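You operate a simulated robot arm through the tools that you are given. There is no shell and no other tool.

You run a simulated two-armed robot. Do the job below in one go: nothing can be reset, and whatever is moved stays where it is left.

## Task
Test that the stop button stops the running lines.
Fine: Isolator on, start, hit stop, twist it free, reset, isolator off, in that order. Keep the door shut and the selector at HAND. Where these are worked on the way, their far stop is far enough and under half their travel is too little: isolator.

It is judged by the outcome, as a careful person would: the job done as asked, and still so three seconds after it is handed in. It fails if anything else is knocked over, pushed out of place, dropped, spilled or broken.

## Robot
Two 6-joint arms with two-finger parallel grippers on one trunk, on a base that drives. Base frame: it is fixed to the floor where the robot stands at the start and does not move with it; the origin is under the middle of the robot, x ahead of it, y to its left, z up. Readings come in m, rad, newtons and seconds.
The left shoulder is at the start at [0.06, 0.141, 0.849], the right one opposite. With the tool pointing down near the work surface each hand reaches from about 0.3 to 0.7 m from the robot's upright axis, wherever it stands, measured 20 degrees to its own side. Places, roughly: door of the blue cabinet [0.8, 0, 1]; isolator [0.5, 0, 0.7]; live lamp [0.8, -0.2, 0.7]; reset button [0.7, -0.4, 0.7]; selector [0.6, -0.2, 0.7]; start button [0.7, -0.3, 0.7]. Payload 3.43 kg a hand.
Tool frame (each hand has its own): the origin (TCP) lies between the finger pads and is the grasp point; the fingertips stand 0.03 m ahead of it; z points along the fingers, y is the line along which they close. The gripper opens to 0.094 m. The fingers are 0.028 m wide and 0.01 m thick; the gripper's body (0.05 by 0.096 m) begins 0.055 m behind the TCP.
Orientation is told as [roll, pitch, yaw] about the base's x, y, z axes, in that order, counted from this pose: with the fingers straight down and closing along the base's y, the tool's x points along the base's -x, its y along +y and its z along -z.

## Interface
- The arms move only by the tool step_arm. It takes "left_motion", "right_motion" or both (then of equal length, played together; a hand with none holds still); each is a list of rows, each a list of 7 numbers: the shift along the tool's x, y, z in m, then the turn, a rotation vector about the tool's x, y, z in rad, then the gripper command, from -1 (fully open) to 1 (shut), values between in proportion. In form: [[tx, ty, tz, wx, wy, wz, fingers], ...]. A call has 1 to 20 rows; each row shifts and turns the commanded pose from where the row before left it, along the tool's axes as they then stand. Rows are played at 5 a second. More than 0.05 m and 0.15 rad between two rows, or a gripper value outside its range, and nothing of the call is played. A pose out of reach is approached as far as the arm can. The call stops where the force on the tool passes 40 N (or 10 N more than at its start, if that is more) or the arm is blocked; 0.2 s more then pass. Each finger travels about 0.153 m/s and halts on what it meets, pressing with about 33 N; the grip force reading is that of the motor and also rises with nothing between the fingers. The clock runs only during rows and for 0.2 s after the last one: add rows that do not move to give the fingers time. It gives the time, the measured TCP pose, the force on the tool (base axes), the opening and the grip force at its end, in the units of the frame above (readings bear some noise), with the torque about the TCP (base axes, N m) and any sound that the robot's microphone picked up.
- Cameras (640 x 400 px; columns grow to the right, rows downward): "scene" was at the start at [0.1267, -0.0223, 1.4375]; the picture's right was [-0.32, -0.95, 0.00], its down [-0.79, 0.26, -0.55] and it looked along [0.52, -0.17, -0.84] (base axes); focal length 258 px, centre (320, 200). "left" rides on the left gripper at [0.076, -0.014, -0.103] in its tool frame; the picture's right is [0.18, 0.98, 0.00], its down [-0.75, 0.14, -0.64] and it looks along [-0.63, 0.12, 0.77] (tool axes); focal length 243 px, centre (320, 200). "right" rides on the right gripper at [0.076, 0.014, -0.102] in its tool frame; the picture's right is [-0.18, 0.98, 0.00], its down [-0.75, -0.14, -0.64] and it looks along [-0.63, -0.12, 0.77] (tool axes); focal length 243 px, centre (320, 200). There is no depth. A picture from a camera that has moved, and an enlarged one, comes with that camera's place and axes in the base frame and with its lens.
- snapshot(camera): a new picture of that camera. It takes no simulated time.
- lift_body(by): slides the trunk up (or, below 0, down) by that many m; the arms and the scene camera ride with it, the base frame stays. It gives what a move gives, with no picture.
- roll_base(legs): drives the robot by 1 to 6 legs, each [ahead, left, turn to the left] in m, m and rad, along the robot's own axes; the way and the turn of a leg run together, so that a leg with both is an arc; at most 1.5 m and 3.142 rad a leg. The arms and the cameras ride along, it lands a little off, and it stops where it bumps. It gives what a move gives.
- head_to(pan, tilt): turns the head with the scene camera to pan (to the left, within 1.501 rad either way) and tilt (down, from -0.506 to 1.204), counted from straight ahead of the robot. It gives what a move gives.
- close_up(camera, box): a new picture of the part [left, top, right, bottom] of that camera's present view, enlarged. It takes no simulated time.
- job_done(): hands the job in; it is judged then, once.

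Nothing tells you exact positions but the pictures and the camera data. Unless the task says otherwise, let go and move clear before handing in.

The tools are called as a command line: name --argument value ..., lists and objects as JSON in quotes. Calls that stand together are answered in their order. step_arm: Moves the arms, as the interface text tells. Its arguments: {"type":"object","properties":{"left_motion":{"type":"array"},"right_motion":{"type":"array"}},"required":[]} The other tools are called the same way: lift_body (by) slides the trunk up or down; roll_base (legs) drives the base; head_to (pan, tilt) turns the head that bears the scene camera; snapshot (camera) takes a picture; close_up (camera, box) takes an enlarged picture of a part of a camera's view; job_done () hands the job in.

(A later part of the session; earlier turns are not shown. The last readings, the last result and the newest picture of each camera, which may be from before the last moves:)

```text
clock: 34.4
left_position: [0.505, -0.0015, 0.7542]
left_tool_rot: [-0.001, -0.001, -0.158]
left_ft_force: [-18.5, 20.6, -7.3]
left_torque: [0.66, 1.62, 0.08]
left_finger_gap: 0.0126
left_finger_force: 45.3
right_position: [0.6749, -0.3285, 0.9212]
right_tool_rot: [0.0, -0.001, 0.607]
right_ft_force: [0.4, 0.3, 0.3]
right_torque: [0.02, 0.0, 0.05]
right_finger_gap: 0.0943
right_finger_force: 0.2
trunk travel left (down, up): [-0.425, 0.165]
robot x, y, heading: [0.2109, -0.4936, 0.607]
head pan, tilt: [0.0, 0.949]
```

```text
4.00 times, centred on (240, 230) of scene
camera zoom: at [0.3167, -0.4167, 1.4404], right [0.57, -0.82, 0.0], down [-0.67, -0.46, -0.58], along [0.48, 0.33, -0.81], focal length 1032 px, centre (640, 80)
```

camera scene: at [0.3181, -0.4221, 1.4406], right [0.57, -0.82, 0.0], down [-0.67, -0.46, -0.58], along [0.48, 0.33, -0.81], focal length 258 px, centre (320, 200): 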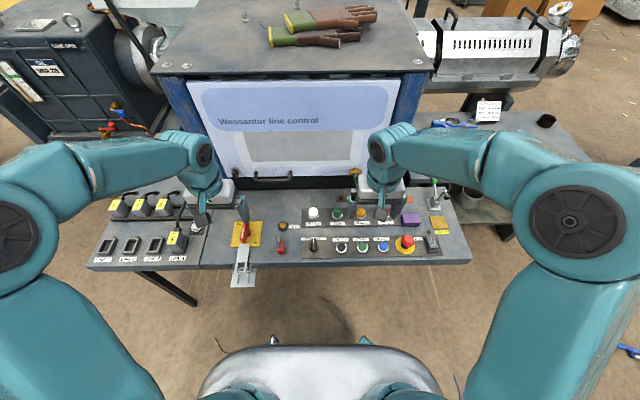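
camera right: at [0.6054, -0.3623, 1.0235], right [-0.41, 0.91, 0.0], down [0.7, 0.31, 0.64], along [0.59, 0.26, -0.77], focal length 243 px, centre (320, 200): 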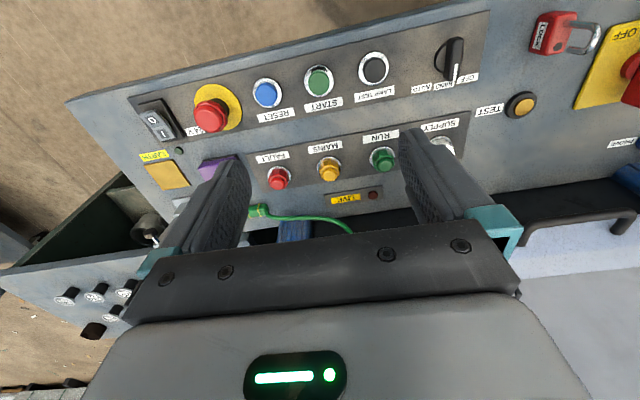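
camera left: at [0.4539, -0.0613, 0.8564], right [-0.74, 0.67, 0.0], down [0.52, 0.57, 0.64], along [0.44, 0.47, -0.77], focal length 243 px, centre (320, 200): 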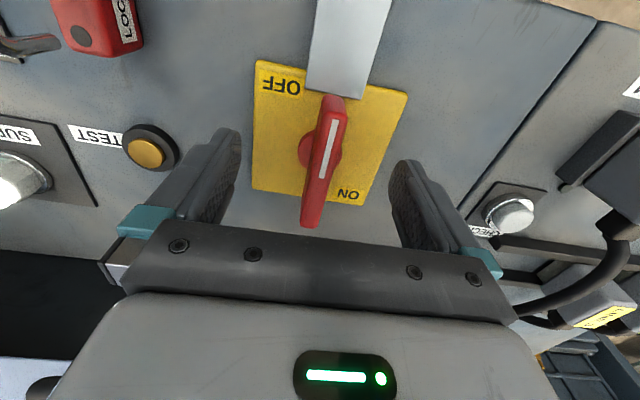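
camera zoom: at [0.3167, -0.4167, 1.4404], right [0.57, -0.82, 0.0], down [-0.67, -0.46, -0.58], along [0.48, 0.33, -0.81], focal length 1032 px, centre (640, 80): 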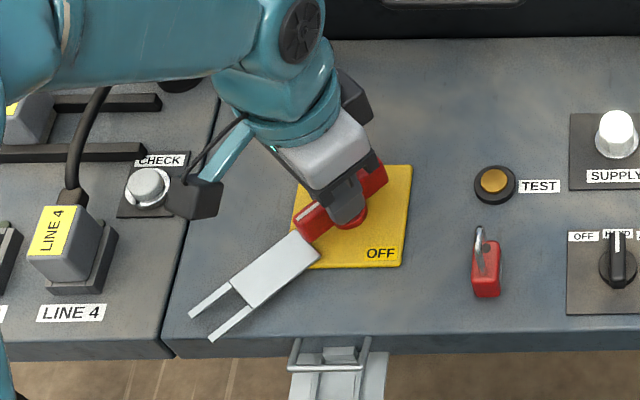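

It's about 0.8 rad round with a growing side force of ~27 N, meaning my grip centre is slightly off the pivot. I'll nudge 3 mm with the force to relieve it, then keep turning.

step_arm --left_motion '[[0.0024, 0.0022, 0, 0, 0, 0, 1], [0, 0, 0, 0, 0, 0.1, 1], [0, 0, 0, 0, 0, 0.1, 1], [0, 0, 0, 0, 0, 0.1, 1]]'

```text
clock: 35.4
left_position: [0.5061, -0.0013, 0.7539]
left_tool_rot: [0.002, -0.005, -0.455]
left_ft_force: [3.3, 3.1, -11.5]
left_torque: [-0.01, 0.36, 0.02]
left_finger_gap: 0.013
left_finger_force: 45.3
right_position: [0.6763, -0.3292, 0.9209]
right_tool_rot: [0.002, 0.001, 0.607]
right_ft_force: [-0.4, -0.4, 0.4]
right_torque: [0.02, -0.01, 0.02]
right_finger_gap: 0.0939
right_finger_force: 0.1
trunk travel left (down, up): [-0.425, 0.165]
robot x, y, heading: [0.2134, -0.4944, 0.608]
head pan, tilt: [0.0, 0.949]
```

Force is relieved. I'll keep turning toward the far stop.

step_arm --left_motion '[[0, 0, 0, 0, 0, 0.1, 1], [0, 0, 0, 0, 0, 0.1, 1], [0, 0, 0, 0, 0, 0.1, 1], [0, 0, 0, 0, 0, 0.1, 1]]'

close_up --camera "scene" --box '[180, 180, 300, 280]'

close_up --camera "right" --box '[120, 20, 440, 210]'

```text
clock: 36.4
left_position: [0.5067, -0.0001, 0.7544]
left_tool_rot: [0.006, -0.003, -0.857]
left_ft_force: [14.7, 10.5, -4.4]
left_torque: [-1.18, -0.87, 0.02]
left_finger_gap: 0.0126
left_finger_force: 45.2
right_position: [0.6769, -0.328, 0.9197]
right_tool_rot: [-0.001, 0.002, 0.607]
right_ft_force: [-1.1, 0.3, 1.1]
right_torque: [0.01, 0.01, 0.0]
right_finger_gap: 0.094
right_finger_force: 0.2
trunk travel left (down, up): [-0.425, 0.165]
robot x, y, heading: [0.2094, -0.4926, 0.608]
head pan, tilt: [0.0, 0.949]
```

```text
4.00 times, centred on (240, 230) of scene
camera zoom: at [0.3197, -0.4176, 1.4402], right [0.57, -0.82, 0.0], down [-0.67, -0.46, -0.58], along [0.48, 0.33, -0.81], focal length 1032 px, centre (640, 80)
```

zoom: 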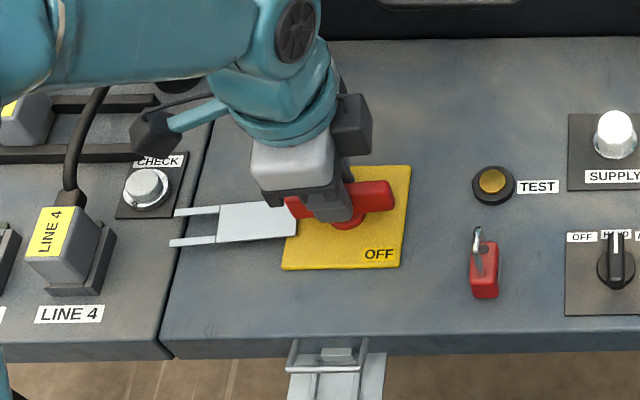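

```text
2.00 times, centred on (280, 115) of right
camera zoom: at [0.6067, -0.3596, 1.0227], right [-0.41, 0.91, 0.0], down [0.7, 0.31, 0.64], along [0.59, 0.26, -0.77], focal length 485 px, centre (400, 370)
```

zoom: 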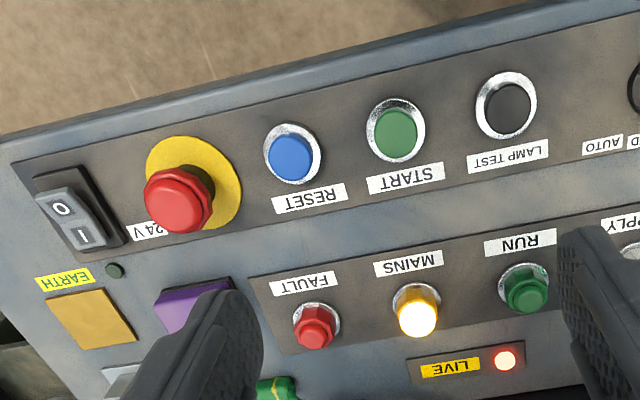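

MAINS and LIVE lamps have lit, so the isolator is on. I'll ease it to its far stop.

step_arm --left_motion '[[0, 0.0018, 0, 0, 0, 0, 1], [0, 0, 0, 0, 0, 0.04, 1], [0, 0, 0, 0, 0, 0.04, 1]]'

close_up --camera "scene" --box '[180, 180, 300, 280]'

```text
clock: 37.2
left_position: [0.5078, 0.0006, 0.7537]
left_tool_rot: [0.0, -0.003, -0.936]
left_ft_force: [13.9, 6.8, -4.9]
left_torque: [-0.29, -0.31, 0.01]
left_finger_gap: 0.013
left_finger_force: 44.8
right_position: [0.6768, -0.3299, 0.9208]
right_tool_rot: [0.0, 0.002, 0.607]
right_ft_force: [1.5, -0.6, -0.1]
right_torque: [0.02, 0.01, 0.04]
right_finger_gap: 0.0937
right_finger_force: 0.2
trunk travel left (down, up): [-0.425, 0.165]
robot x, y, heading: [0.2066, -0.4972, 0.608]
head pan, tilt: [0.0, 0.949]
```

```text
4.00 times, centred on (240, 230) of scene
camera zoom: at [0.3199, -0.4183, 1.4402], right [0.57, -0.82, 0.0], down [-0.67, -0.46, -0.58], along [0.48, 0.33, -0.81], focal length 1032 px, centre (640, 80)
```

zoom: 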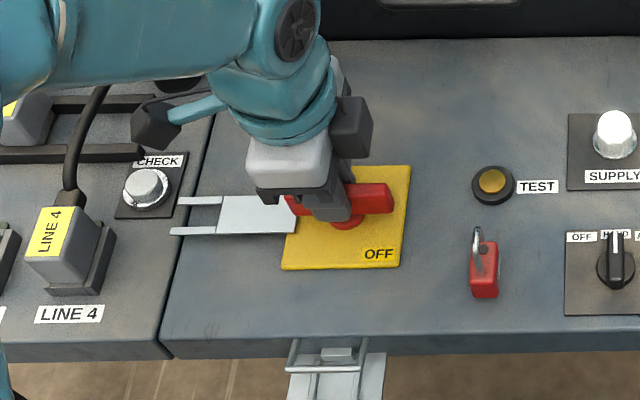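

The handle is at about 90° with no stop torque yet. I'll push slightly more to find the stop.

step_arm --left_motion '[[0, 0.001, 0, 0, 0, 0.04, 1], [0, 0, 0, 0, 0, 0.03, 1]]'

```text
clock: 37.8
left_position: [0.5063, -0.0, 0.7537]
left_tool_rot: [0.0, -0.002, -1.003]
left_ft_force: [6.1, 7.2, -2.4]
left_torque: [-0.04, -0.16, 1.6]
left_finger_gap: 0.0138
left_finger_force: 44.3
right_position: [0.6756, -0.3302, 0.9195]
right_tool_rot: [0.0, 0.0, 0.609]
right_ft_force: [-0.1, -1.3, -0.3]
right_torque: [0.01, 0.02, 0.02]
right_finger_gap: 0.094
right_finger_force: 0.1
trunk travel left (down, up): [-0.425, 0.165]
robot x, y, heading: [0.2073, -0.4964, 0.605]
head pan, tilt: [0.0, 0.949]
```

The far stop is reached (1.6 N·m pushing back). I'll ease off, let go, and lift the left hand clear.

step_arm --left_motion '[[0, 0, 0, 0, 0, -0.05, 1], [0, 0, 0, 0, 0, 0, -1], [0, 0, 0, 0, 0, 0, -1], [0, 0, 0, 0, 0, 0, -1], [0, 0, -0.04, 0, 0, 0, -1], [0, 0, -0.04, 0, 0, 0, -1], [0, 0, -0.04, 0, 0, 0, -1], [0, 0, 0, 0, 0, 0, -1]]'

snapshot --camera "left"

close_up --camera "scene" --box '[180, 180, 480, 280]'

close_up --camera "right" --box '[120, 20, 440, 210]'

```text
clock: 39.6
left_position: [0.5055, 0.0014, 0.8736]
left_tool_rot: [0.002, -0.002, -0.955]
left_ft_force: [0.4, -0.6, 0.0]
left_torque: [0.0, 0.0, 0.02]
left_finger_gap: 0.0939
left_finger_force: 0.1
right_position: [0.6761, -0.3298, 0.9196]
right_tool_rot: [0.001, 0.0, 0.608]
right_ft_force: [-0.1, 0.4, 0.7]
right_torque: [0.0, 0.01, -0.01]
right_finger_gap: 0.0942
right_finger_force: 0.1
trunk travel left (down, up): [-0.425, 0.165]
robot x, y, heading: [0.2122, -0.497, 0.607]
head pan, tilt: [0.0, 0.949]
```

```text
taken
camera left: at [0.4503, 0.0545, 0.9761], right [0.7, 0.72, 0.0], down [0.55, -0.53, 0.64], along [0.46, -0.45, -0.77], focal length 243 px, centre (320, 200)
```

left: 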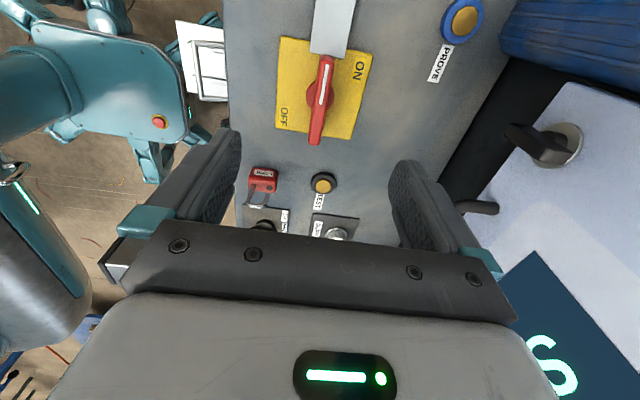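

```text
2.13 times, centred on (330, 230) of scene
camera zoom: at [0.3187, -0.4184, 1.4403], right [0.57, -0.82, 0.0], down [-0.67, -0.46, -0.58], along [0.48, 0.33, -0.81], focal length 550 px, centre (299, 136)
```

zoom: 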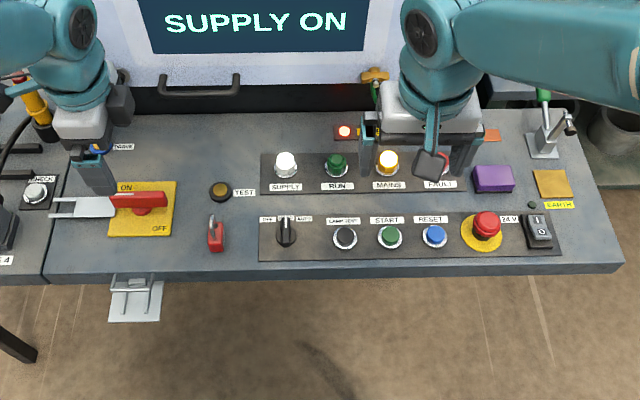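

```text
2.00 times, centred on (280, 115) of right
camera zoom: at [0.6059, -0.3601, 1.023], right [-0.41, 0.91, 0.0], down [0.7, 0.31, 0.64], along [0.59, 0.26, -0.77], focal length 485 px, centre (400, 370)
```

zoom: 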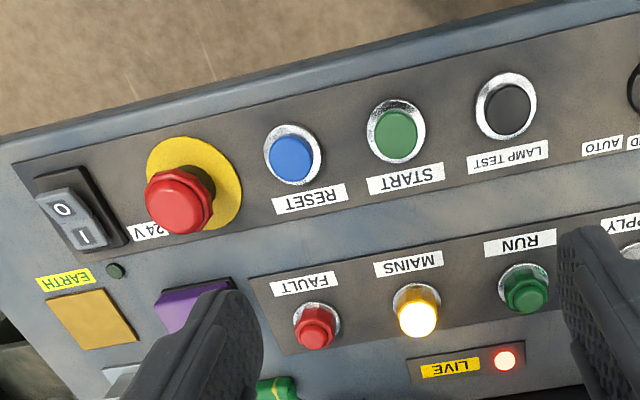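

SUPPLY ON shows on the cabinet, MAINS and LIVE are lit, and the right hand already hangs centred over START (≈0.676, -0.330). I'll shut the right gripper and lower it to just above the button.

step_arm --right_motion '[[0, 0, 0, 0, 0, 0, 1], [0, 0, 0, 0, 0, 0, 1], [0, 0, 0.0385, 0, 0, 0, 1], [0, 0, 0.0385, 0, 0, 0, 1], [0, 0, 0.0385, 0, 0, 0, 1], [0, 0, 0.0385, 0, 0, 0, 1], [0, 0, 0, 0, 0, 0, 1]]'

snapshot --camera "right"

close_up --camera "scene" --box '[290, 180, 480, 280]'

```text
clock: 41.2
left_position: [0.5057, -0.0002, 0.8743]
left_tool_rot: [0.004, -0.001, -0.954]
left_ft_force: [0.6, 0.4, 0.1]
left_torque: [-0.02, -0.03, 0.02]
left_finger_gap: 0.0942
left_finger_force: 0.1
right_position: [0.6754, -0.3289, 0.7667]
right_tool_rot: [0.0, -0.001, 0.609]
right_ft_force: [-0.1, 0.3, -0.1]
right_torque: [0.0, 0.01, 0.02]
right_finger_gap: 0.0
right_finger_force: 33.1
trunk travel left (down, up): [-0.425, 0.165]
robot x, y, heading: [0.2102, -0.4944, 0.609]
head pan, tilt: [0.0, 0.949]
```

```text
taken
camera right: at [0.6046, -0.3609, 0.8691], right [-0.41, 0.91, 0.0], down [0.7, 0.31, 0.64], along [0.59, 0.26, -0.77], focal length 243 px, centre (320, 200)
```

right: 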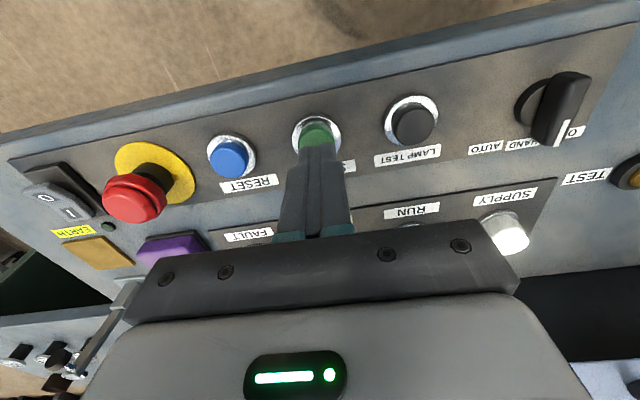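

```text
3.37 times, centred on (385, 230) of scene
camera zoom: at [0.3172, -0.42, 1.4406], right [0.57, -0.82, 0.0], down [-0.67, -0.46, -0.58], along [0.48, 0.33, -0.81], focal length 869 px, centre (101, 99)
```

zoom: 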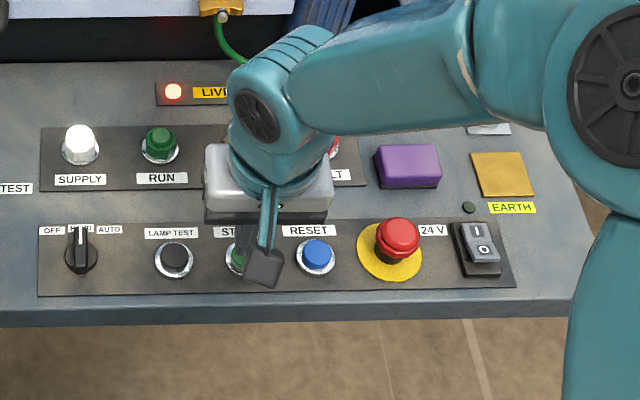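

The shut fingertips are centred over START about 2 cm above it. I'll press down in small steps until the button is felt.

step_arm --right_motion '[[0, 0, 0.005, 0, 0, 0, 1], [0, 0, 0.005, 0, 0, 0, 1], [0, 0, 0.003, 0, 0, 0, 1]]'

```text
clock: 42.0
left_position: [0.5061, -0.0001, 0.8733]
left_tool_rot: [0.002, -0.001, -0.954]
left_ft_force: [-0.1, 0.5, 0.3]
left_torque: [0.02, 0.02, 0.01]
left_finger_gap: 0.094
left_finger_force: 0.0
right_position: [0.6746, -0.3296, 0.754]
right_tool_rot: [-0.001, -0.003, 0.607]
right_ft_force: [-0.1, -0.1, 0.9]
right_torque: [-0.03, -0.01, -0.01]
right_finger_gap: 0.0001
right_finger_force: 32.5
trunk travel left (down, up): [-0.425, 0.165]
robot x, y, heading: [0.2081, -0.4936, 0.605]
head pan, tilt: [0.0, 0.949]
```

No contact yet (tip ≈ 0.724). Continuing downward in 2–3 mm steps.

step_arm --right_motion '[[0, 0, 0.003, 0, 0, 0, 1], [0, 0, 0.002, 0, 0, 0, 1], [0, 0, 0, 0, 0, 0, 1]]'

close_up --camera "scene" --box '[200, 80, 440, 230]'

```text
clock: 42.8
left_position: [0.5068, -0.0007, 0.8727]
left_tool_rot: [0.001, -0.002, -0.955]
left_ft_force: [-0.2, -0.3, -0.1]
left_torque: [0.02, -0.01, 0.02]
left_finger_gap: 0.094
left_finger_force: 0.0
right_position: [0.6759, -0.3296, 0.748]
right_tool_rot: [0.0, 0.0, 0.606]
right_ft_force: [-0.8, 0.6, 0.8]
right_torque: [0.05, 0.02, 0.0]
right_finger_gap: 0.0
right_finger_force: 32.5
trunk travel left (down, up): [-0.425, 0.165]
robot x, y, heading: [0.2081, -0.4956, 0.607]
head pan, tilt: [0.0, 0.949]
```

```text
2.67 times, centred on (320, 155) of scene
camera zoom: at [0.318, -0.4194, 1.4404], right [0.57, -0.82, 0.0], down [-0.67, -0.46, -0.58], along [0.48, 0.33, -0.81], focal length 688 px, centre (320, 320)
```

zoom: 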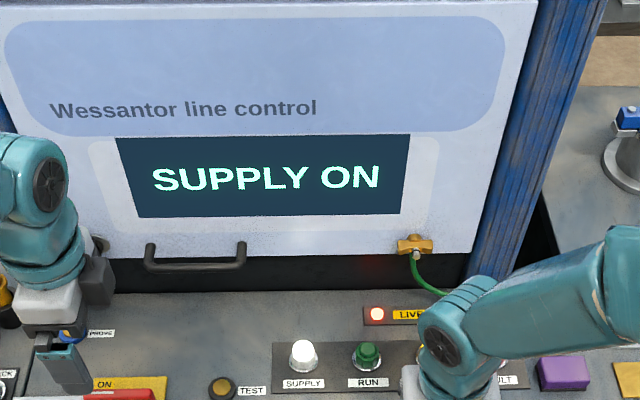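

Still no contact at tip ≈ 0.718. Continuing gently.

step_arm --right_motion '[[0, 0, 0.002, 0, 0, 0, 1], [0, 0, 0.002, 0, 0, 0, 1], [0, 0, 0, 0, 0, 0, 1]]'

snapshot --camera "right"

```text
clock: 43.6
left_position: [0.5073, 0.0003, 0.8734]
left_tool_rot: [0.001, -0.001, -0.954]
left_ft_force: [-0.3, 0.2, -0.5]
left_torque: [0.0, 0.0, -0.02]
left_finger_gap: 0.0938
left_finger_force: 0.1
right_position: [0.6752, -0.3309, 0.7444]
right_tool_rot: [0.0, -0.002, 0.606]
right_ft_force: [0.2, 1.4, 3.5]
right_torque: [0.05, 0.0, 0.01]
right_finger_gap: 0.0
right_finger_force: 33.4
trunk travel left (down, up): [-0.425, 0.165]
robot x, y, heading: [0.2091, -0.496, 0.611]
head pan, tilt: [0.0, 0.949]
heard: click
```

```text
taken
camera right: at [0.6054, -0.3621, 0.847], right [-0.41, 0.91, 0.0], down [0.7, 0.31, 0.64], along [0.59, 0.26, -0.77], focal length 243 px, centre (320, 200)
```

right: 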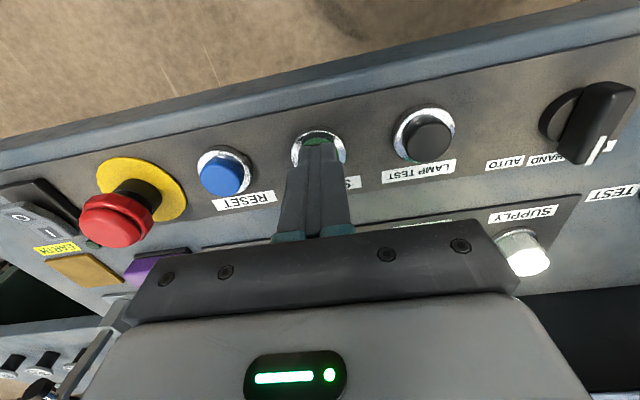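

I heard a click with light contact. I'll check the display and RUN lamp before moving on.

close_up --camera "scene" --box '[200, 80, 440, 230]'

close_up --camera "scene" --box '[290, 180, 480, 280]'

```text
2.67 times, centred on (320, 155) of scene
camera zoom: at [0.3178, -0.4194, 1.4405], right [0.57, -0.82, 0.0], down [-0.67, -0.46, -0.58], along [0.48, 0.33, -0.81], focal length 688 px, centre (320, 320)
```

zoom: 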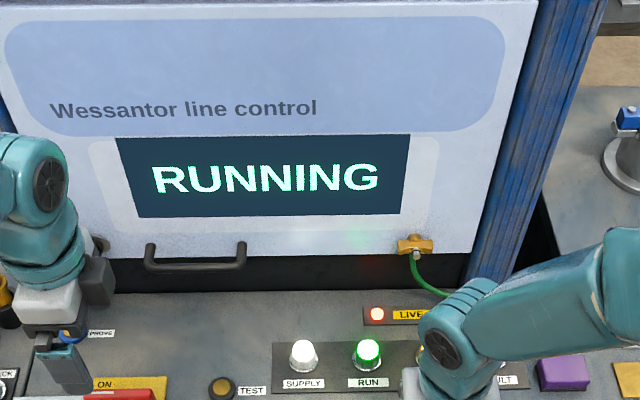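

```text
3.37 times, centred on (385, 230) of scene
camera zoom: at [0.3178, -0.4194, 1.4405], right [0.57, -0.82, 0.0], down [-0.67, -0.46, -0.58], along [0.48, 0.33, -0.81], focal length 869 px, centre (101, 99)
```

zoom: 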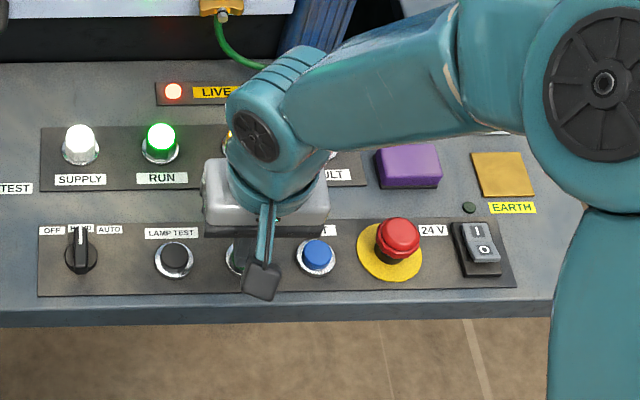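

The lines are RUNNING with the RUN lamp lit. Next I'll lift off START and move over the red mushroom stop.

step_arm --right_motion '[[0, 0, -0.045, 0, 0, 0, 1], [0, 0, -0.045, 0, 0, 0, 1], [-0.0013, -0.033, -0.01, 0, 0, 0, -1], [-0.0013, -0.033, -0.01, 0, 0, 0, -1], [-0.0013, -0.033, -0.01, 0, 0, 0, -1], [-0.0013, -0.033, -0.01, 0, 0, 0, -1], [0, 0, 0, 0, 0, 0, -1]]'

snapshot --camera "right"

close_up --camera "right" --box '[220, 60, 420, 220]'

close_up --camera "scene" --box '[290, 180, 480, 280]'

```text
clock: 45.2
left_position: [0.5069, 0.0003, 0.873]
left_tool_rot: [0.002, -0.002, -0.956]
left_ft_force: [1.6, -0.9, -0.6]
left_torque: [0.01, -0.03, -0.01]
left_finger_gap: 0.094
left_finger_force: 0.0
right_position: [0.7562, -0.4359, 0.8769]
right_tool_rot: [-0.002, 0.0, 0.609]
right_ft_force: [0.0, -0.2, 0.2]
right_torque: [0.0, 0.02, 0.01]
right_finger_gap: 0.094
right_finger_force: 0.1
trunk travel left (down, up): [-0.425, 0.165]
robot x, y, heading: [0.2095, -0.4935, 0.607]
head pan, tilt: [0.0, 0.949]
```

```text
taken
camera right: at [0.6859, -0.466, 0.9789], right [-0.41, 0.91, 0.0], down [0.7, 0.31, 0.64], along [0.59, 0.26, -0.77], focal length 243 px, centre (320, 200)
```

right: 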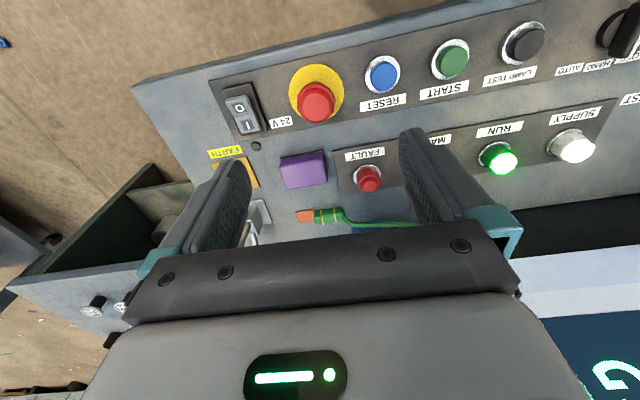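

```text
2.50 times, centred on (320, 140) of right
camera zoom: at [0.6859, -0.466, 0.9789], right [-0.41, 0.91, 0.0], down [0.7, 0.31, 0.64], along [0.59, 0.26, -0.77], focal length 606 px, centre (320, 350)
```

zoom: 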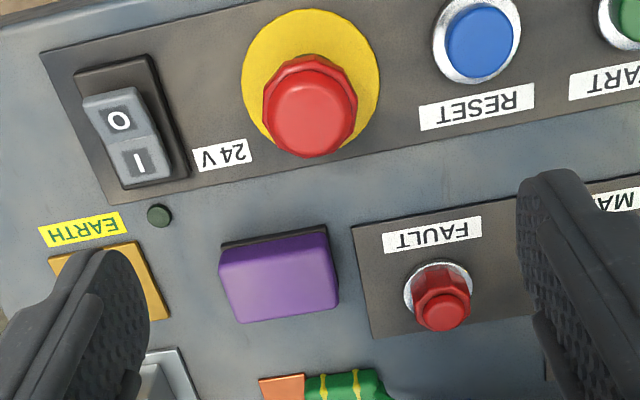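

```text
3.37 times, centred on (385, 230) of scene
camera zoom: at [0.3185, -0.4189, 1.4403], right [0.57, -0.82, 0.0], down [-0.67, -0.46, -0.58], along [0.48, 0.33, -0.81], focal length 869 px, centre (101, 99)
```

zoom: 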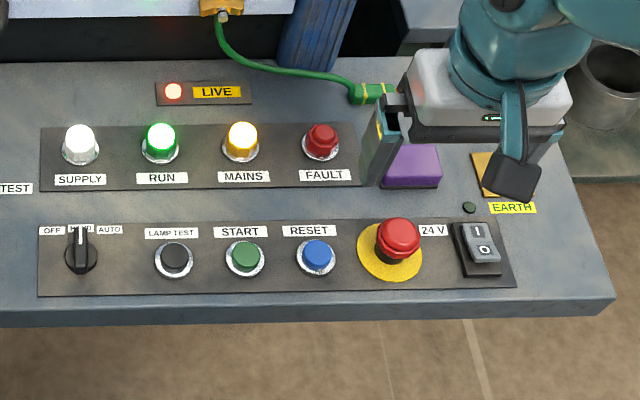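

The mushroom is about 36 mm across with its top near z = 0.742, and its axis is about 3.5 mm to the right of my TCP. I'll align, shut the fingers and come down to just above it.

step_arm --right_motion '[[0.001, -0.0036, 0, 0, 0, 0, 1], [0, 0, 0, 0, 0, 0, 1], [0, 0, 0.032, 0, 0, 0, 1], [0, 0, 0.032, 0, 0, 0, 1], [0, 0, 0.031, 0, 0, 0, 1], [0, 0, 0, 0, 0, 0, 1]]'

close_up --camera "right" --box '[220, 60, 420, 220]'

```text
clock: 46.6
left_position: [0.5058, -0.0007, 0.8752]
left_tool_rot: [0.001, -0.002, -0.954]
left_ft_force: [0.7, -0.2, 0.1]
left_torque: [-0.02, -0.04, 0.0]
left_finger_gap: 0.0943
left_finger_force: 0.1
right_position: [0.7543, -0.4392, 0.7805]
right_tool_rot: [0.001, -0.002, 0.607]
right_ft_force: [-1.0, 0.4, -0.4]
right_torque: [0.03, -0.04, -0.03]
right_finger_gap: 0.0
right_finger_force: 33.4
trunk travel left (down, up): [-0.425, 0.165]
robot x, y, heading: [0.2105, -0.4967, 0.603]
head pan, tilt: [0.0, 0.949]
```

```text
2.50 times, centred on (320, 140) of right
camera zoom: at [0.6849, -0.4707, 0.8827], right [-0.41, 0.91, 0.0], down [0.7, 0.31, 0.64], along [0.59, 0.26, -0.77], focal length 606 px, centre (320, 350)
```

zoom: 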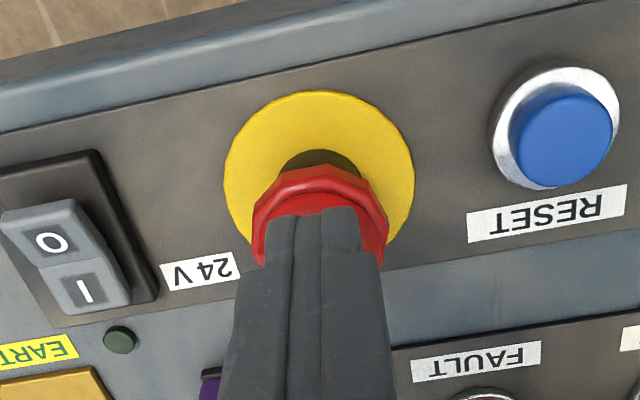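

Fingertips are centred just above the mushroom. Now I'll press it down in small steps, listening for the latch.

step_arm --right_motion '[[0, 0, 0.004, 0, 0, 0, 1], [0, 0, 0.004, 0, 0, 0, 1], [0, 0, 0.003, 0, 0, 0, 1], [0, 0, 0.002, 0, 0, 0, 1]]'

close_up --camera "scene" --box '[200, 80, 440, 230]'

```text
clock: 47.6
left_position: [0.5052, -0.0007, 0.8735]
left_tool_rot: [0.002, -0.002, -0.954]
left_ft_force: [0.5, -0.2, -0.7]
left_torque: [0.03, 0.01, 0.0]
left_finger_gap: 0.0939
left_finger_force: 0.1
right_position: [0.7547, -0.4401, 0.77]
right_tool_rot: [-0.003, -0.004, 0.605]
right_ft_force: [-1.6, -2.9, 24.2]
right_torque: [-0.1, 0.0, -0.03]
right_finger_gap: 0.0001
right_finger_force: 32.9
trunk travel left (down, up): [-0.425, 0.165]
robot x, y, heading: [0.2085, -0.4937, 0.607]
head pan, tilt: [0.0, 0.949]
```

```text
2.67 times, centred on (320, 155) of scene
camera zoom: at [0.3157, -0.42, 1.4411], right [0.57, -0.82, 0.0], down [-0.67, -0.46, -0.58], along [0.48, 0.33, -0.81], focal length 688 px, centre (320, 320)
```

zoom: 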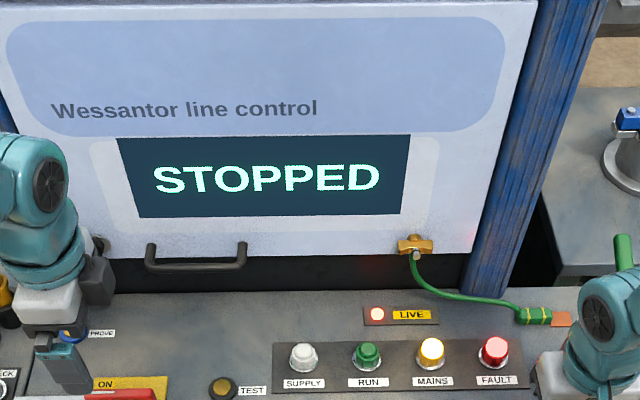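

STOPPED is displayed with FAULT lit, at 24 N of press. I'll press a touch further to make sure it latches, then lift off.

step_arm --right_motion '[[0, 0, 0.002, 0, 0, 0, 1], [0, 0, 0.002, 0, 0, 0, 1], [0, 0, 0, 0, 0, 0, 1]]'

```text
clock: 48.2
left_position: [0.5051, 0.0, 0.8741]
left_tool_rot: [0.005, -0.003, -0.955]
left_ft_force: [0.7, 0.2, -0.9]
left_torque: [-0.03, 0.01, -0.02]
left_finger_gap: 0.0941
left_finger_force: 0.1
right_position: [0.7546, -0.4391, 0.769]
right_tool_rot: [-0.002, -0.008, 0.605]
right_ft_force: [-10.3, -6.9, 28.9]
right_torque: [-0.26, 0.38, 0.03]
right_finger_gap: 0.0
right_finger_force: 33.2
trunk travel left (down, up): [-0.425, 0.165]
robot x, y, heading: [0.2089, -0.4955, 0.608]
head pan, tilt: [0.0, 0.949]
stopped in row 2 (right hand): the force on the tool passed its limit at 43 N (the readings are from after the stop); the commanded pose is now the measured one
```

It's bottomed out. I'll lift off, open the gripper and look at the button.

step_arm --right_motion '[[0, 0, -0.03, 0, 0, 0, 1], [0, 0, -0.035, 0, 0, 0, -1], [0, 0, -0.035, 0, 0, 0, -1], [0, 0, 0, 0, 0, 0, -1]]'

close_up --camera "right" --box '[220, 60, 420, 220]'

close_up --camera "scene" --box '[200, 80, 480, 270]'

```text
clock: 49.2
left_position: [0.5056, 0.0008, 0.8739]
left_tool_rot: [0.002, -0.001, -0.954]
left_ft_force: [0.2, 0.5, 0.1]
left_torque: [0.02, -0.02, 0.01]
left_finger_gap: 0.0942
left_finger_force: 0.1
right_position: [0.7569, -0.4398, 0.8654]
right_tool_rot: [-0.001, -0.005, 0.604]
right_ft_force: [0.6, -0.4, 0.8]
right_torque: [-0.02, -0.02, -0.02]
right_finger_gap: 0.0939
right_finger_force: 0.0
trunk travel left (down, up): [-0.425, 0.165]
robot x, y, heading: [0.2101, -0.4959, 0.611]
head pan, tilt: [0.0, 0.949]
```

```text
2.50 times, centred on (320, 140) of right
camera zoom: at [0.6865, -0.4711, 0.9682], right [-0.41, 0.91, 0.0], down [0.7, 0.31, 0.65], along [0.59, 0.26, -0.76], focal length 606 px, centre (320, 350)
```

zoom: 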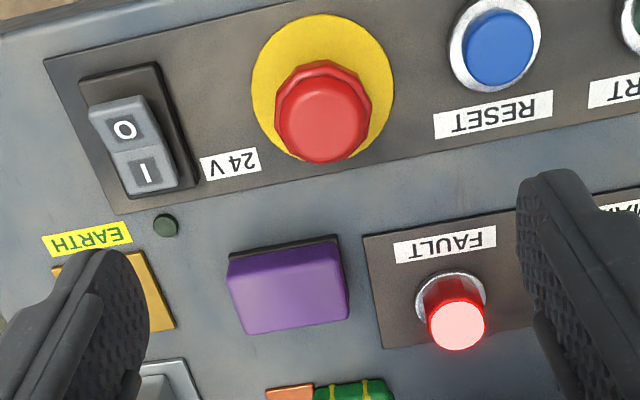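

```text
2.11 times, centred on (340, 175) of scene
camera zoom: at [0.3181, -0.4201, 1.4405], right [0.57, -0.82, 0.0], down [-0.67, -0.46, -0.58], along [0.48, 0.33, -0.81], focal length 543 px, centre (278, 253)
```

zoom: 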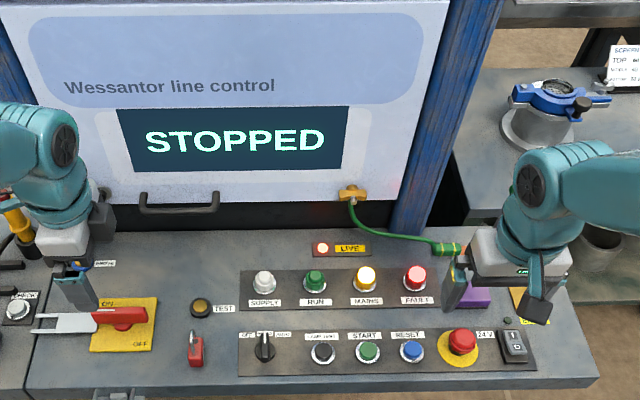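

The mushroom is latched in, and I'm centred over it. I'll narrow the fingers to 60 mm to clear RESET and the 24 V switch, then lower them around the mushroom.

step_arm --right_motion '[[0, 0.0, 0, 0, 0, 0, -0.28], [0, 0, 0.04, 0, 0, 0, -0.28], [0, 0, 0.04, 0, 0, 0, -0.28], [0, 0, 0.02, 0, 0, 0, -0.28], [0, 0, 0.012, 0, 0, 0, -0.28], [0, 0, 0, 0, 0, 0, -0.28]]'

close_up --camera "right" --box '[200, 60, 440, 260]'

```text
clock: 50.6
left_position: [0.506, -0.0002, 0.8743]
left_tool_rot: [0.002, 0.0, -0.955]
left_ft_force: [0.0, 0.5, -0.1]
left_torque: [-0.01, 0.0, 0.01]
left_finger_gap: 0.0939
left_finger_force: 0.0
right_position: [0.7566, -0.4383, 0.7542]
right_tool_rot: [-0.002, -0.004, 0.604]
right_ft_force: [-0.7, -0.4, -0.1]
right_torque: [0.02, 0.03, -0.03]
right_finger_gap: 0.0603
right_finger_force: 0.0
trunk travel left (down, up): [-0.425, 0.165]
robot x, y, heading: [0.2083, -0.4952, 0.605]
head pan, tilt: [0.0, 0.949]
```

```text
2.00 times, centred on (320, 160) of right
camera zoom: at [0.6868, -0.4703, 0.8565], right [-0.41, 0.91, 0.0], down [0.7, 0.31, 0.65], along [0.59, 0.26, -0.76], focal length 485 px, centre (320, 280)
```

zoom: 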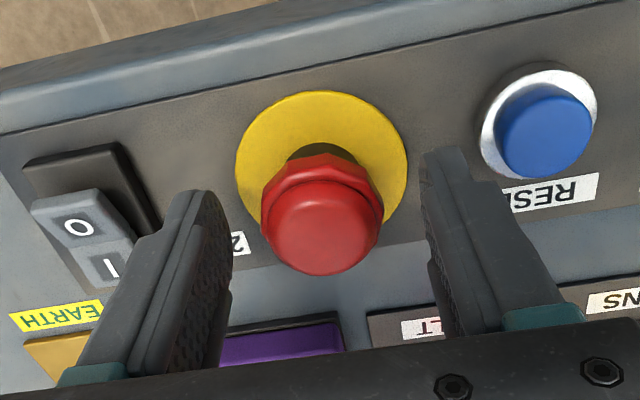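

The fingers straddle the mushroom evenly. I'll shift 2 mm ahead to centre, close, and check the grip.

step_arm --right_motion '[[-0.002, 0, 0.001, 0, 0, 0, -0.28], [0, 0, 0, 0, 0, 0, 1], [0, 0, 0, 0, 0, 0, 1], [0, 0, 0, 0, 0, 0, 1]]'

close_up --camera "right" --box '[200, 60, 440, 260]'

```text
clock: 51.6
left_position: [0.5061, -0.0005, 0.8741]
left_tool_rot: [0.002, 0.0, -0.953]
left_ft_force: [0.0, -0.3, -0.6]
left_torque: [-0.02, 0.0, 0.01]
left_finger_gap: 0.0941
left_finger_force: 0.2
right_position: [0.7587, -0.4377, 0.7545]
right_tool_rot: [-0.002, -0.007, 0.605]
right_ft_force: [2.5, -5.1, 1.7]
right_torque: [-0.04, 0.1, -0.01]
right_finger_gap: 0.0376
right_finger_force: 44.9
trunk travel left (down, up): [-0.425, 0.165]
robot x, y, heading: [0.206, -0.4959, 0.604]
head pan, tilt: [0.0, 0.949]
```

```text
2.00 times, centred on (320, 160) of right
camera zoom: at [0.6886, -0.4695, 0.8555], right [-0.41, 0.91, 0.0], down [0.7, 0.31, 0.65], along [0.59, 0.26, -0.76], focal length 485 px, centre (320, 280)
```

zoom: 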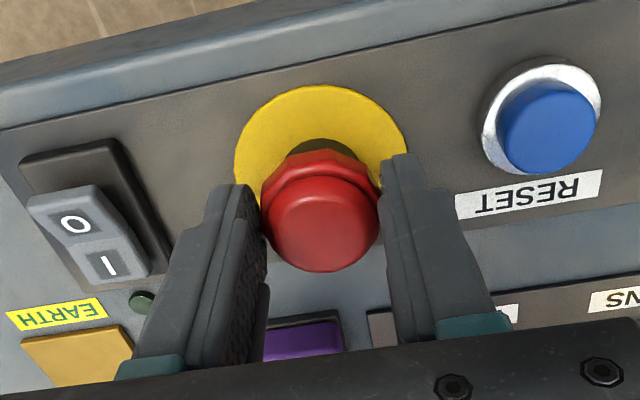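

The mushroom is gripped at 37.6 mm. I'll twist it clockwise in small steps and listen for release.

step_arm --right_motion '[[0, 0, 0, 0, 0, 0.1, 1], [0, 0, 0, 0, 0, 0.1, 1], [0, 0, 0, 0, 0, 0.1, 1]]'

close_up --camera "right" --box '[200, 60, 440, 260]'

```text
clock: 52.4
left_position: [0.5065, -0.0005, 0.8736]
left_tool_rot: [0.002, -0.003, -0.955]
left_ft_force: [-0.8, 0.5, 0.4]
left_torque: [0.02, -0.02, 0.02]
left_finger_gap: 0.0938
left_finger_force: 0.1
right_position: [0.7596, -0.4382, 0.7527]
right_tool_rot: [0.0, -0.005, 0.305]
right_ft_force: [0.8, -3.0, 3.4]
right_torque: [-0.16, 0.43, 0.0]
right_finger_gap: 0.0377
right_finger_force: 45.0
trunk travel left (down, up): [-0.425, 0.165]
robot x, y, heading: [0.2123, -0.4945, 0.608]
head pan, tilt: [0.0, 0.949]
```

```text
2.00 times, centred on (320, 160) of right
camera zoom: at [0.6821, -0.4467, 0.8553], right [-0.12, 0.99, 0.0], down [0.76, 0.09, 0.65], along [0.64, 0.08, -0.76], focal length 485 px, centre (320, 280)
```

zoom: 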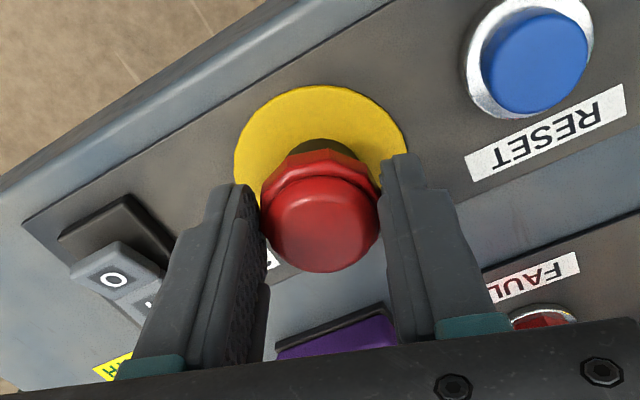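

The mushroom turned with the fingers and the FAULT lamp looks out now. I'll check the display.

close_up --camera "scene" --box '[200, 80, 480, 270]'

```text
2.11 times, centred on (340, 175) of scene
camera zoom: at [0.318, -0.4198, 1.4405], right [0.57, -0.82, 0.0], down [-0.67, -0.46, -0.58], along [0.48, 0.33, -0.81], focal length 543 px, centre (278, 253)
```

zoom: 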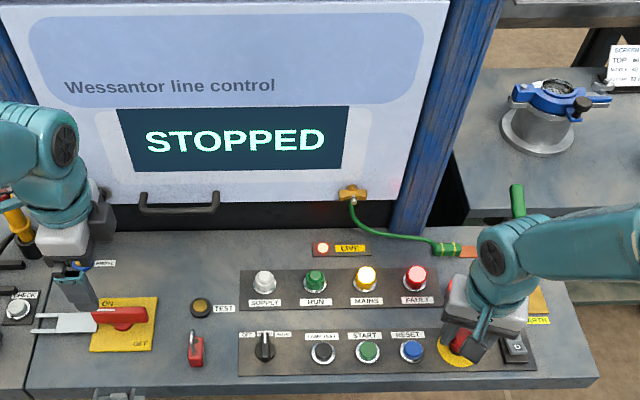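

FAULT is still lit and it still shows STOPPED, so it isn't free yet. I'll twist further clockwise.

step_arm --right_motion '[[0, 0, 0, 0, 0, 0.1, 1], [0, 0, 0, 0, 0, 0.1, 1], [0, 0, 0, 0, 0, 0.1, 1]]'

close_up --camera "scene" --box '[200, 80, 480, 270]'

close_up --camera "right" --box '[200, 60, 440, 260]'

```text
clock: 53.2
left_position: [0.506, -0.0003, 0.8736]
left_tool_rot: [0.001, -0.002, -0.955]
left_ft_force: [-0.2, 1.2, 0.1]
left_torque: [0.0, -0.01, -0.01]
left_finger_gap: 0.0942
left_finger_force: 0.1
right_position: [0.7584, -0.4373, 0.7521]
right_tool_rot: [0.003, -0.007, 0.004]
right_ft_force: [0.3, 5.3, 3.9]
right_torque: [-0.13, 0.06, 0.06]
right_finger_gap: 0.0377
right_finger_force: 45.0
trunk travel left (down, up): [-0.425, 0.165]
robot x, y, heading: [0.2084, -0.496, 0.605]
head pan, tilt: [0.0, 0.949]
```

```text
2.11 times, centred on (340, 175) of scene
camera zoom: at [0.3178, -0.4189, 1.4404], right [0.57, -0.82, 0.0], down [-0.67, -0.46, -0.58], along [0.48, 0.33, -0.81], focal length 543 px, centre (278, 253)
```

zoom: 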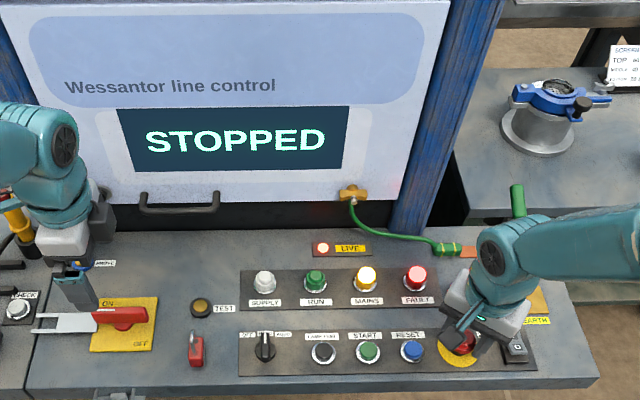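

```text
2.00 times, centred on (320, 160) of right
camera zoom: at [0.6825, -0.4229, 0.855], right [0.18, 0.98, 0.0], down [0.75, -0.14, 0.65], along [0.64, -0.11, -0.76], focal length 485 px, centre (320, 280)
```

zoom: 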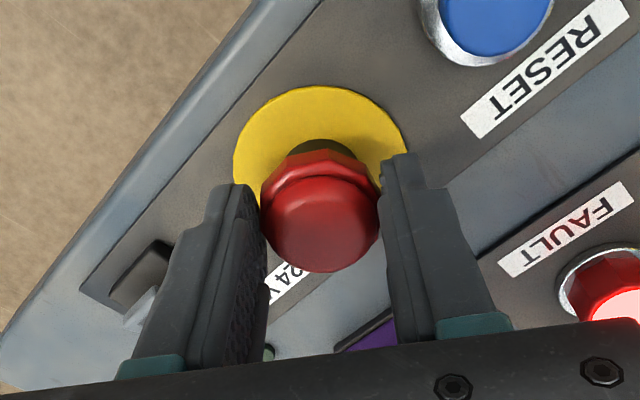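

Still turning freely at 0.6 rad; the FAULT may only clear on reset. I'll carry on toward the twist's end stop, watching torque.

step_arm --right_motion '[[0, 0, 0, 0, 0, 0.1, 1], [0, 0, 0, 0, 0, 0.1, 1], [0, 0, 0, 0, 0, 0.1, 1]]'

close_up --camera "right" --box '[200, 60, 440, 260]'

```text
clock: 54.0
left_position: [0.5066, 0.0007, 0.873]
left_tool_rot: [0.002, -0.001, -0.956]
left_ft_force: [-0.8, -0.5, -0.1]
left_torque: [-0.02, -0.01, -0.01]
left_finger_gap: 0.094
left_finger_force: 0.0
right_position: [0.7579, -0.4357, 0.7529]
right_tool_rot: [0.002, -0.006, -0.295]
right_ft_force: [-1.7, 13.2, 3.3]
right_torque: [0.15, 0.25, 0.44]
right_finger_gap: 0.0367
right_finger_force: 44.6
trunk travel left (down, up): [-0.425, 0.165]
robot x, y, heading: [0.2117, -0.4952, 0.609]
head pan, tilt: [0.0, 0.949]
```

```text
2.00 times, centred on (320, 160) of right
camera zoom: at [0.6901, -0.4004, 0.8548], right [0.46, 0.89, 0.0], down [0.68, -0.36, 0.65], along [0.57, -0.3, -0.76], focal length 485 px, centre (320, 280)
```

zoom: 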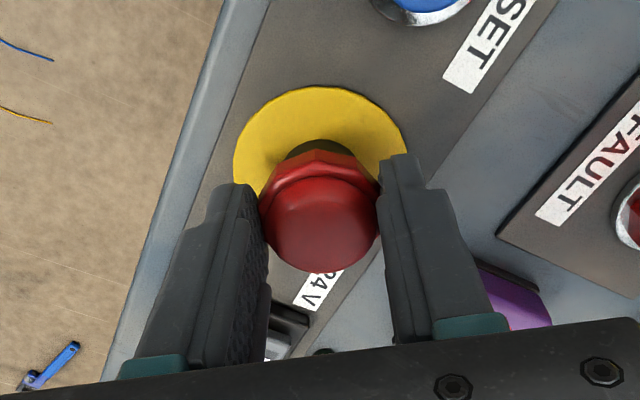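

Torque shows the twist end has been reached. I'll let go, lift straight up and check whether the mushroom popped out.

step_arm --right_motion '[[0, 0, 0, 0, 0, 0, -0.28], [0, 0, 0, 0, 0, 0, -0.28], [0, 0, -0.04, 0, 0, 0, -0.28], [0, 0, -0.04, 0, 0, 0, -0.28], [0, 0, -0.03, 0, 0, 0, -0.28], [0, 0, 0, 0, 0, 0, -0.28]]'

snapshot --camera "right"

close_up --camera "scene" --box '[200, 80, 480, 270]'

close_up --camera "right" --box '[220, 60, 420, 220]'

```text
clock: 55.4
left_position: [0.5065, 0.0009, 0.8733]
left_tool_rot: [0.001, -0.002, -0.956]
left_ft_force: [0.1, 0.0, -0.2]
left_torque: [-0.02, -0.01, -0.01]
left_finger_gap: 0.094
left_finger_force: 0.0
right_position: [0.7584, -0.4363, 0.8611]
right_tool_rot: [0.002, -0.003, -0.295]
right_ft_force: [0.2, 0.0, -0.4]
right_torque: [0.03, 0.0, -0.03]
right_finger_gap: 0.0599
right_finger_force: 0.0
trunk travel left (down, up): [-0.425, 0.165]
robot x, y, heading: [0.2107, -0.4993, 0.607]
head pan, tilt: [0.0, 0.949]
```

```text
taken
camera right: at [0.69, -0.4007, 0.9631], right [0.46, 0.89, 0.0], down [0.68, -0.35, 0.64], along [0.57, -0.29, -0.76], focal length 243 px, centre (320, 200)
```

right: 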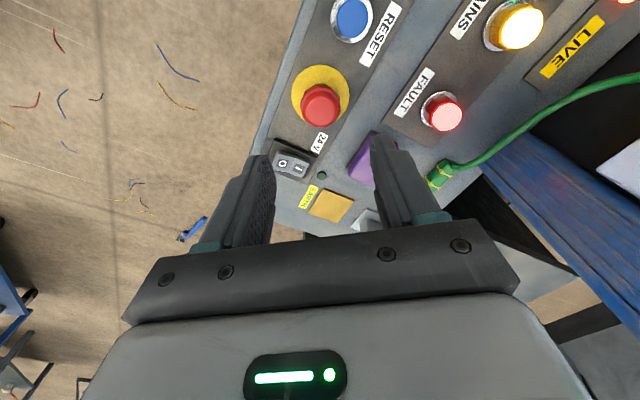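

```text
2.11 times, centred on (340, 175) of scene
camera zoom: at [0.3193, -0.419, 1.4403], right [0.57, -0.82, 0.0], down [-0.67, -0.46, -0.58], along [0.48, 0.33, -0.81], focal length 543 px, centre (278, 253)
```

zoom: 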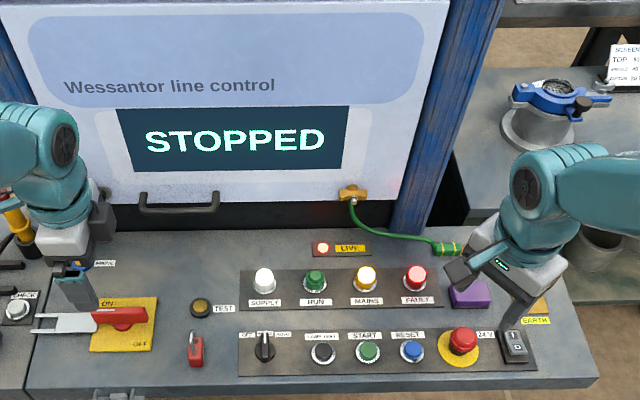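

```text
2.50 times, centred on (320, 140) of right
camera zoom: at [0.69, -0.4007, 0.9631], right [0.46, 0.89, 0.0], down [0.68, -0.35, 0.64], along [0.57, -0.29, -0.76], focal length 606 px, centre (320, 350)
```

zoom: 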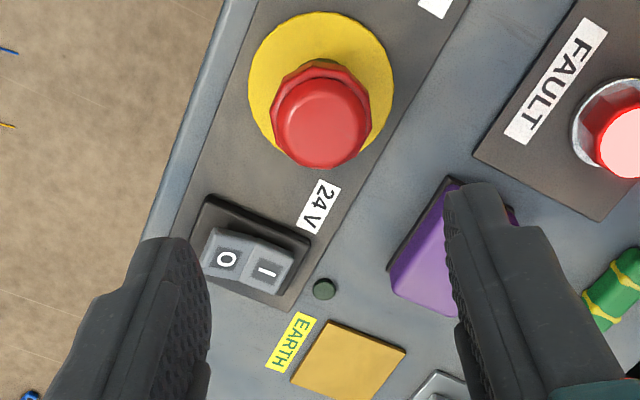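

The mushroom popped up (SUPPLY lamp is bright again), so the stop is free; STOPPED/FAULT await reset. I'll square the right hand, shut it, and go over the blue RESET at about (0.714, -0.385).

step_arm --right_motion '[[0, 0, 0, 0, 0, -0.15, 1], [0, 0, 0, 0, 0, -0.15, 1], [0, 0, 0, 0, 0, -0.15, 1], [0, 0, 0, 0, 0, -0.15, 1], [0, 0, 0, 0, 0, -0.15, 1], [0, 0, 0, 0, 0, -0.15, 1], [0.0035, 0.0336, 0, 0, 0, 0, 1], [0.0034, 0.0337, 0, 0, 0, 0, 1], [0, 0, 0.045, 0, 0, 0, 1], [0, 0, 0.045, 0, 0, 0, 1], [0, 0, 0, 0, 0, 0, 1]]'

close_up --camera "right" --box '[220, 60, 420, 220]'

close_up --camera "scene" --box '[200, 80, 480, 270]'

```text
clock: 57.8
left_position: [0.5061, -0.0007, 0.8734]
left_tool_rot: [0.005, -0.003, -0.956]
left_ft_force: [-0.3, 0.2, 0.1]
left_torque: [0.01, 0.0, -0.02]
left_finger_gap: 0.0939
left_finger_force: 0.1
right_position: [0.7145, -0.3847, 0.771]
right_tool_rot: [-0.002, -0.005, 0.604]
right_ft_force: [-1.1, 1.0, -0.1]
right_torque: [-0.01, 0.04, 0.03]
right_finger_gap: 0.0
right_finger_force: 33.3
trunk travel left (down, up): [-0.425, 0.165]
robot x, y, heading: [0.2083, -0.4958, 0.603]
head pan, tilt: [0.0, 0.949]
```

```text
2.50 times, centred on (320, 140) of right
camera zoom: at [0.6448, -0.4158, 0.8735], right [-0.41, 0.91, 0.0], down [0.7, 0.31, 0.65], along [0.59, 0.26, -0.76], focal length 606 px, centre (320, 350)
```

zoom: 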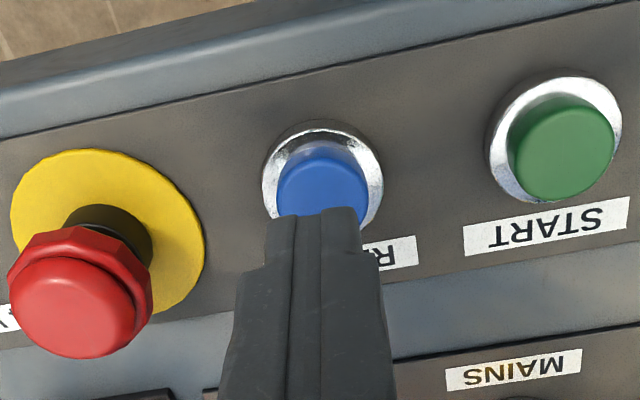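

```text
2.11 times, centred on (340, 175) of scene
camera zoom: at [0.3176, -0.42, 1.4405], right [0.57, -0.82, 0.0], down [-0.67, -0.46, -0.58], along [0.48, 0.33, -0.81], focal length 543 px, centre (278, 253)
```

zoom: 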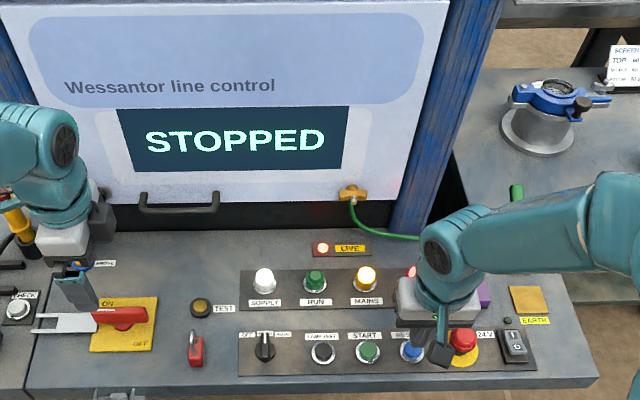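

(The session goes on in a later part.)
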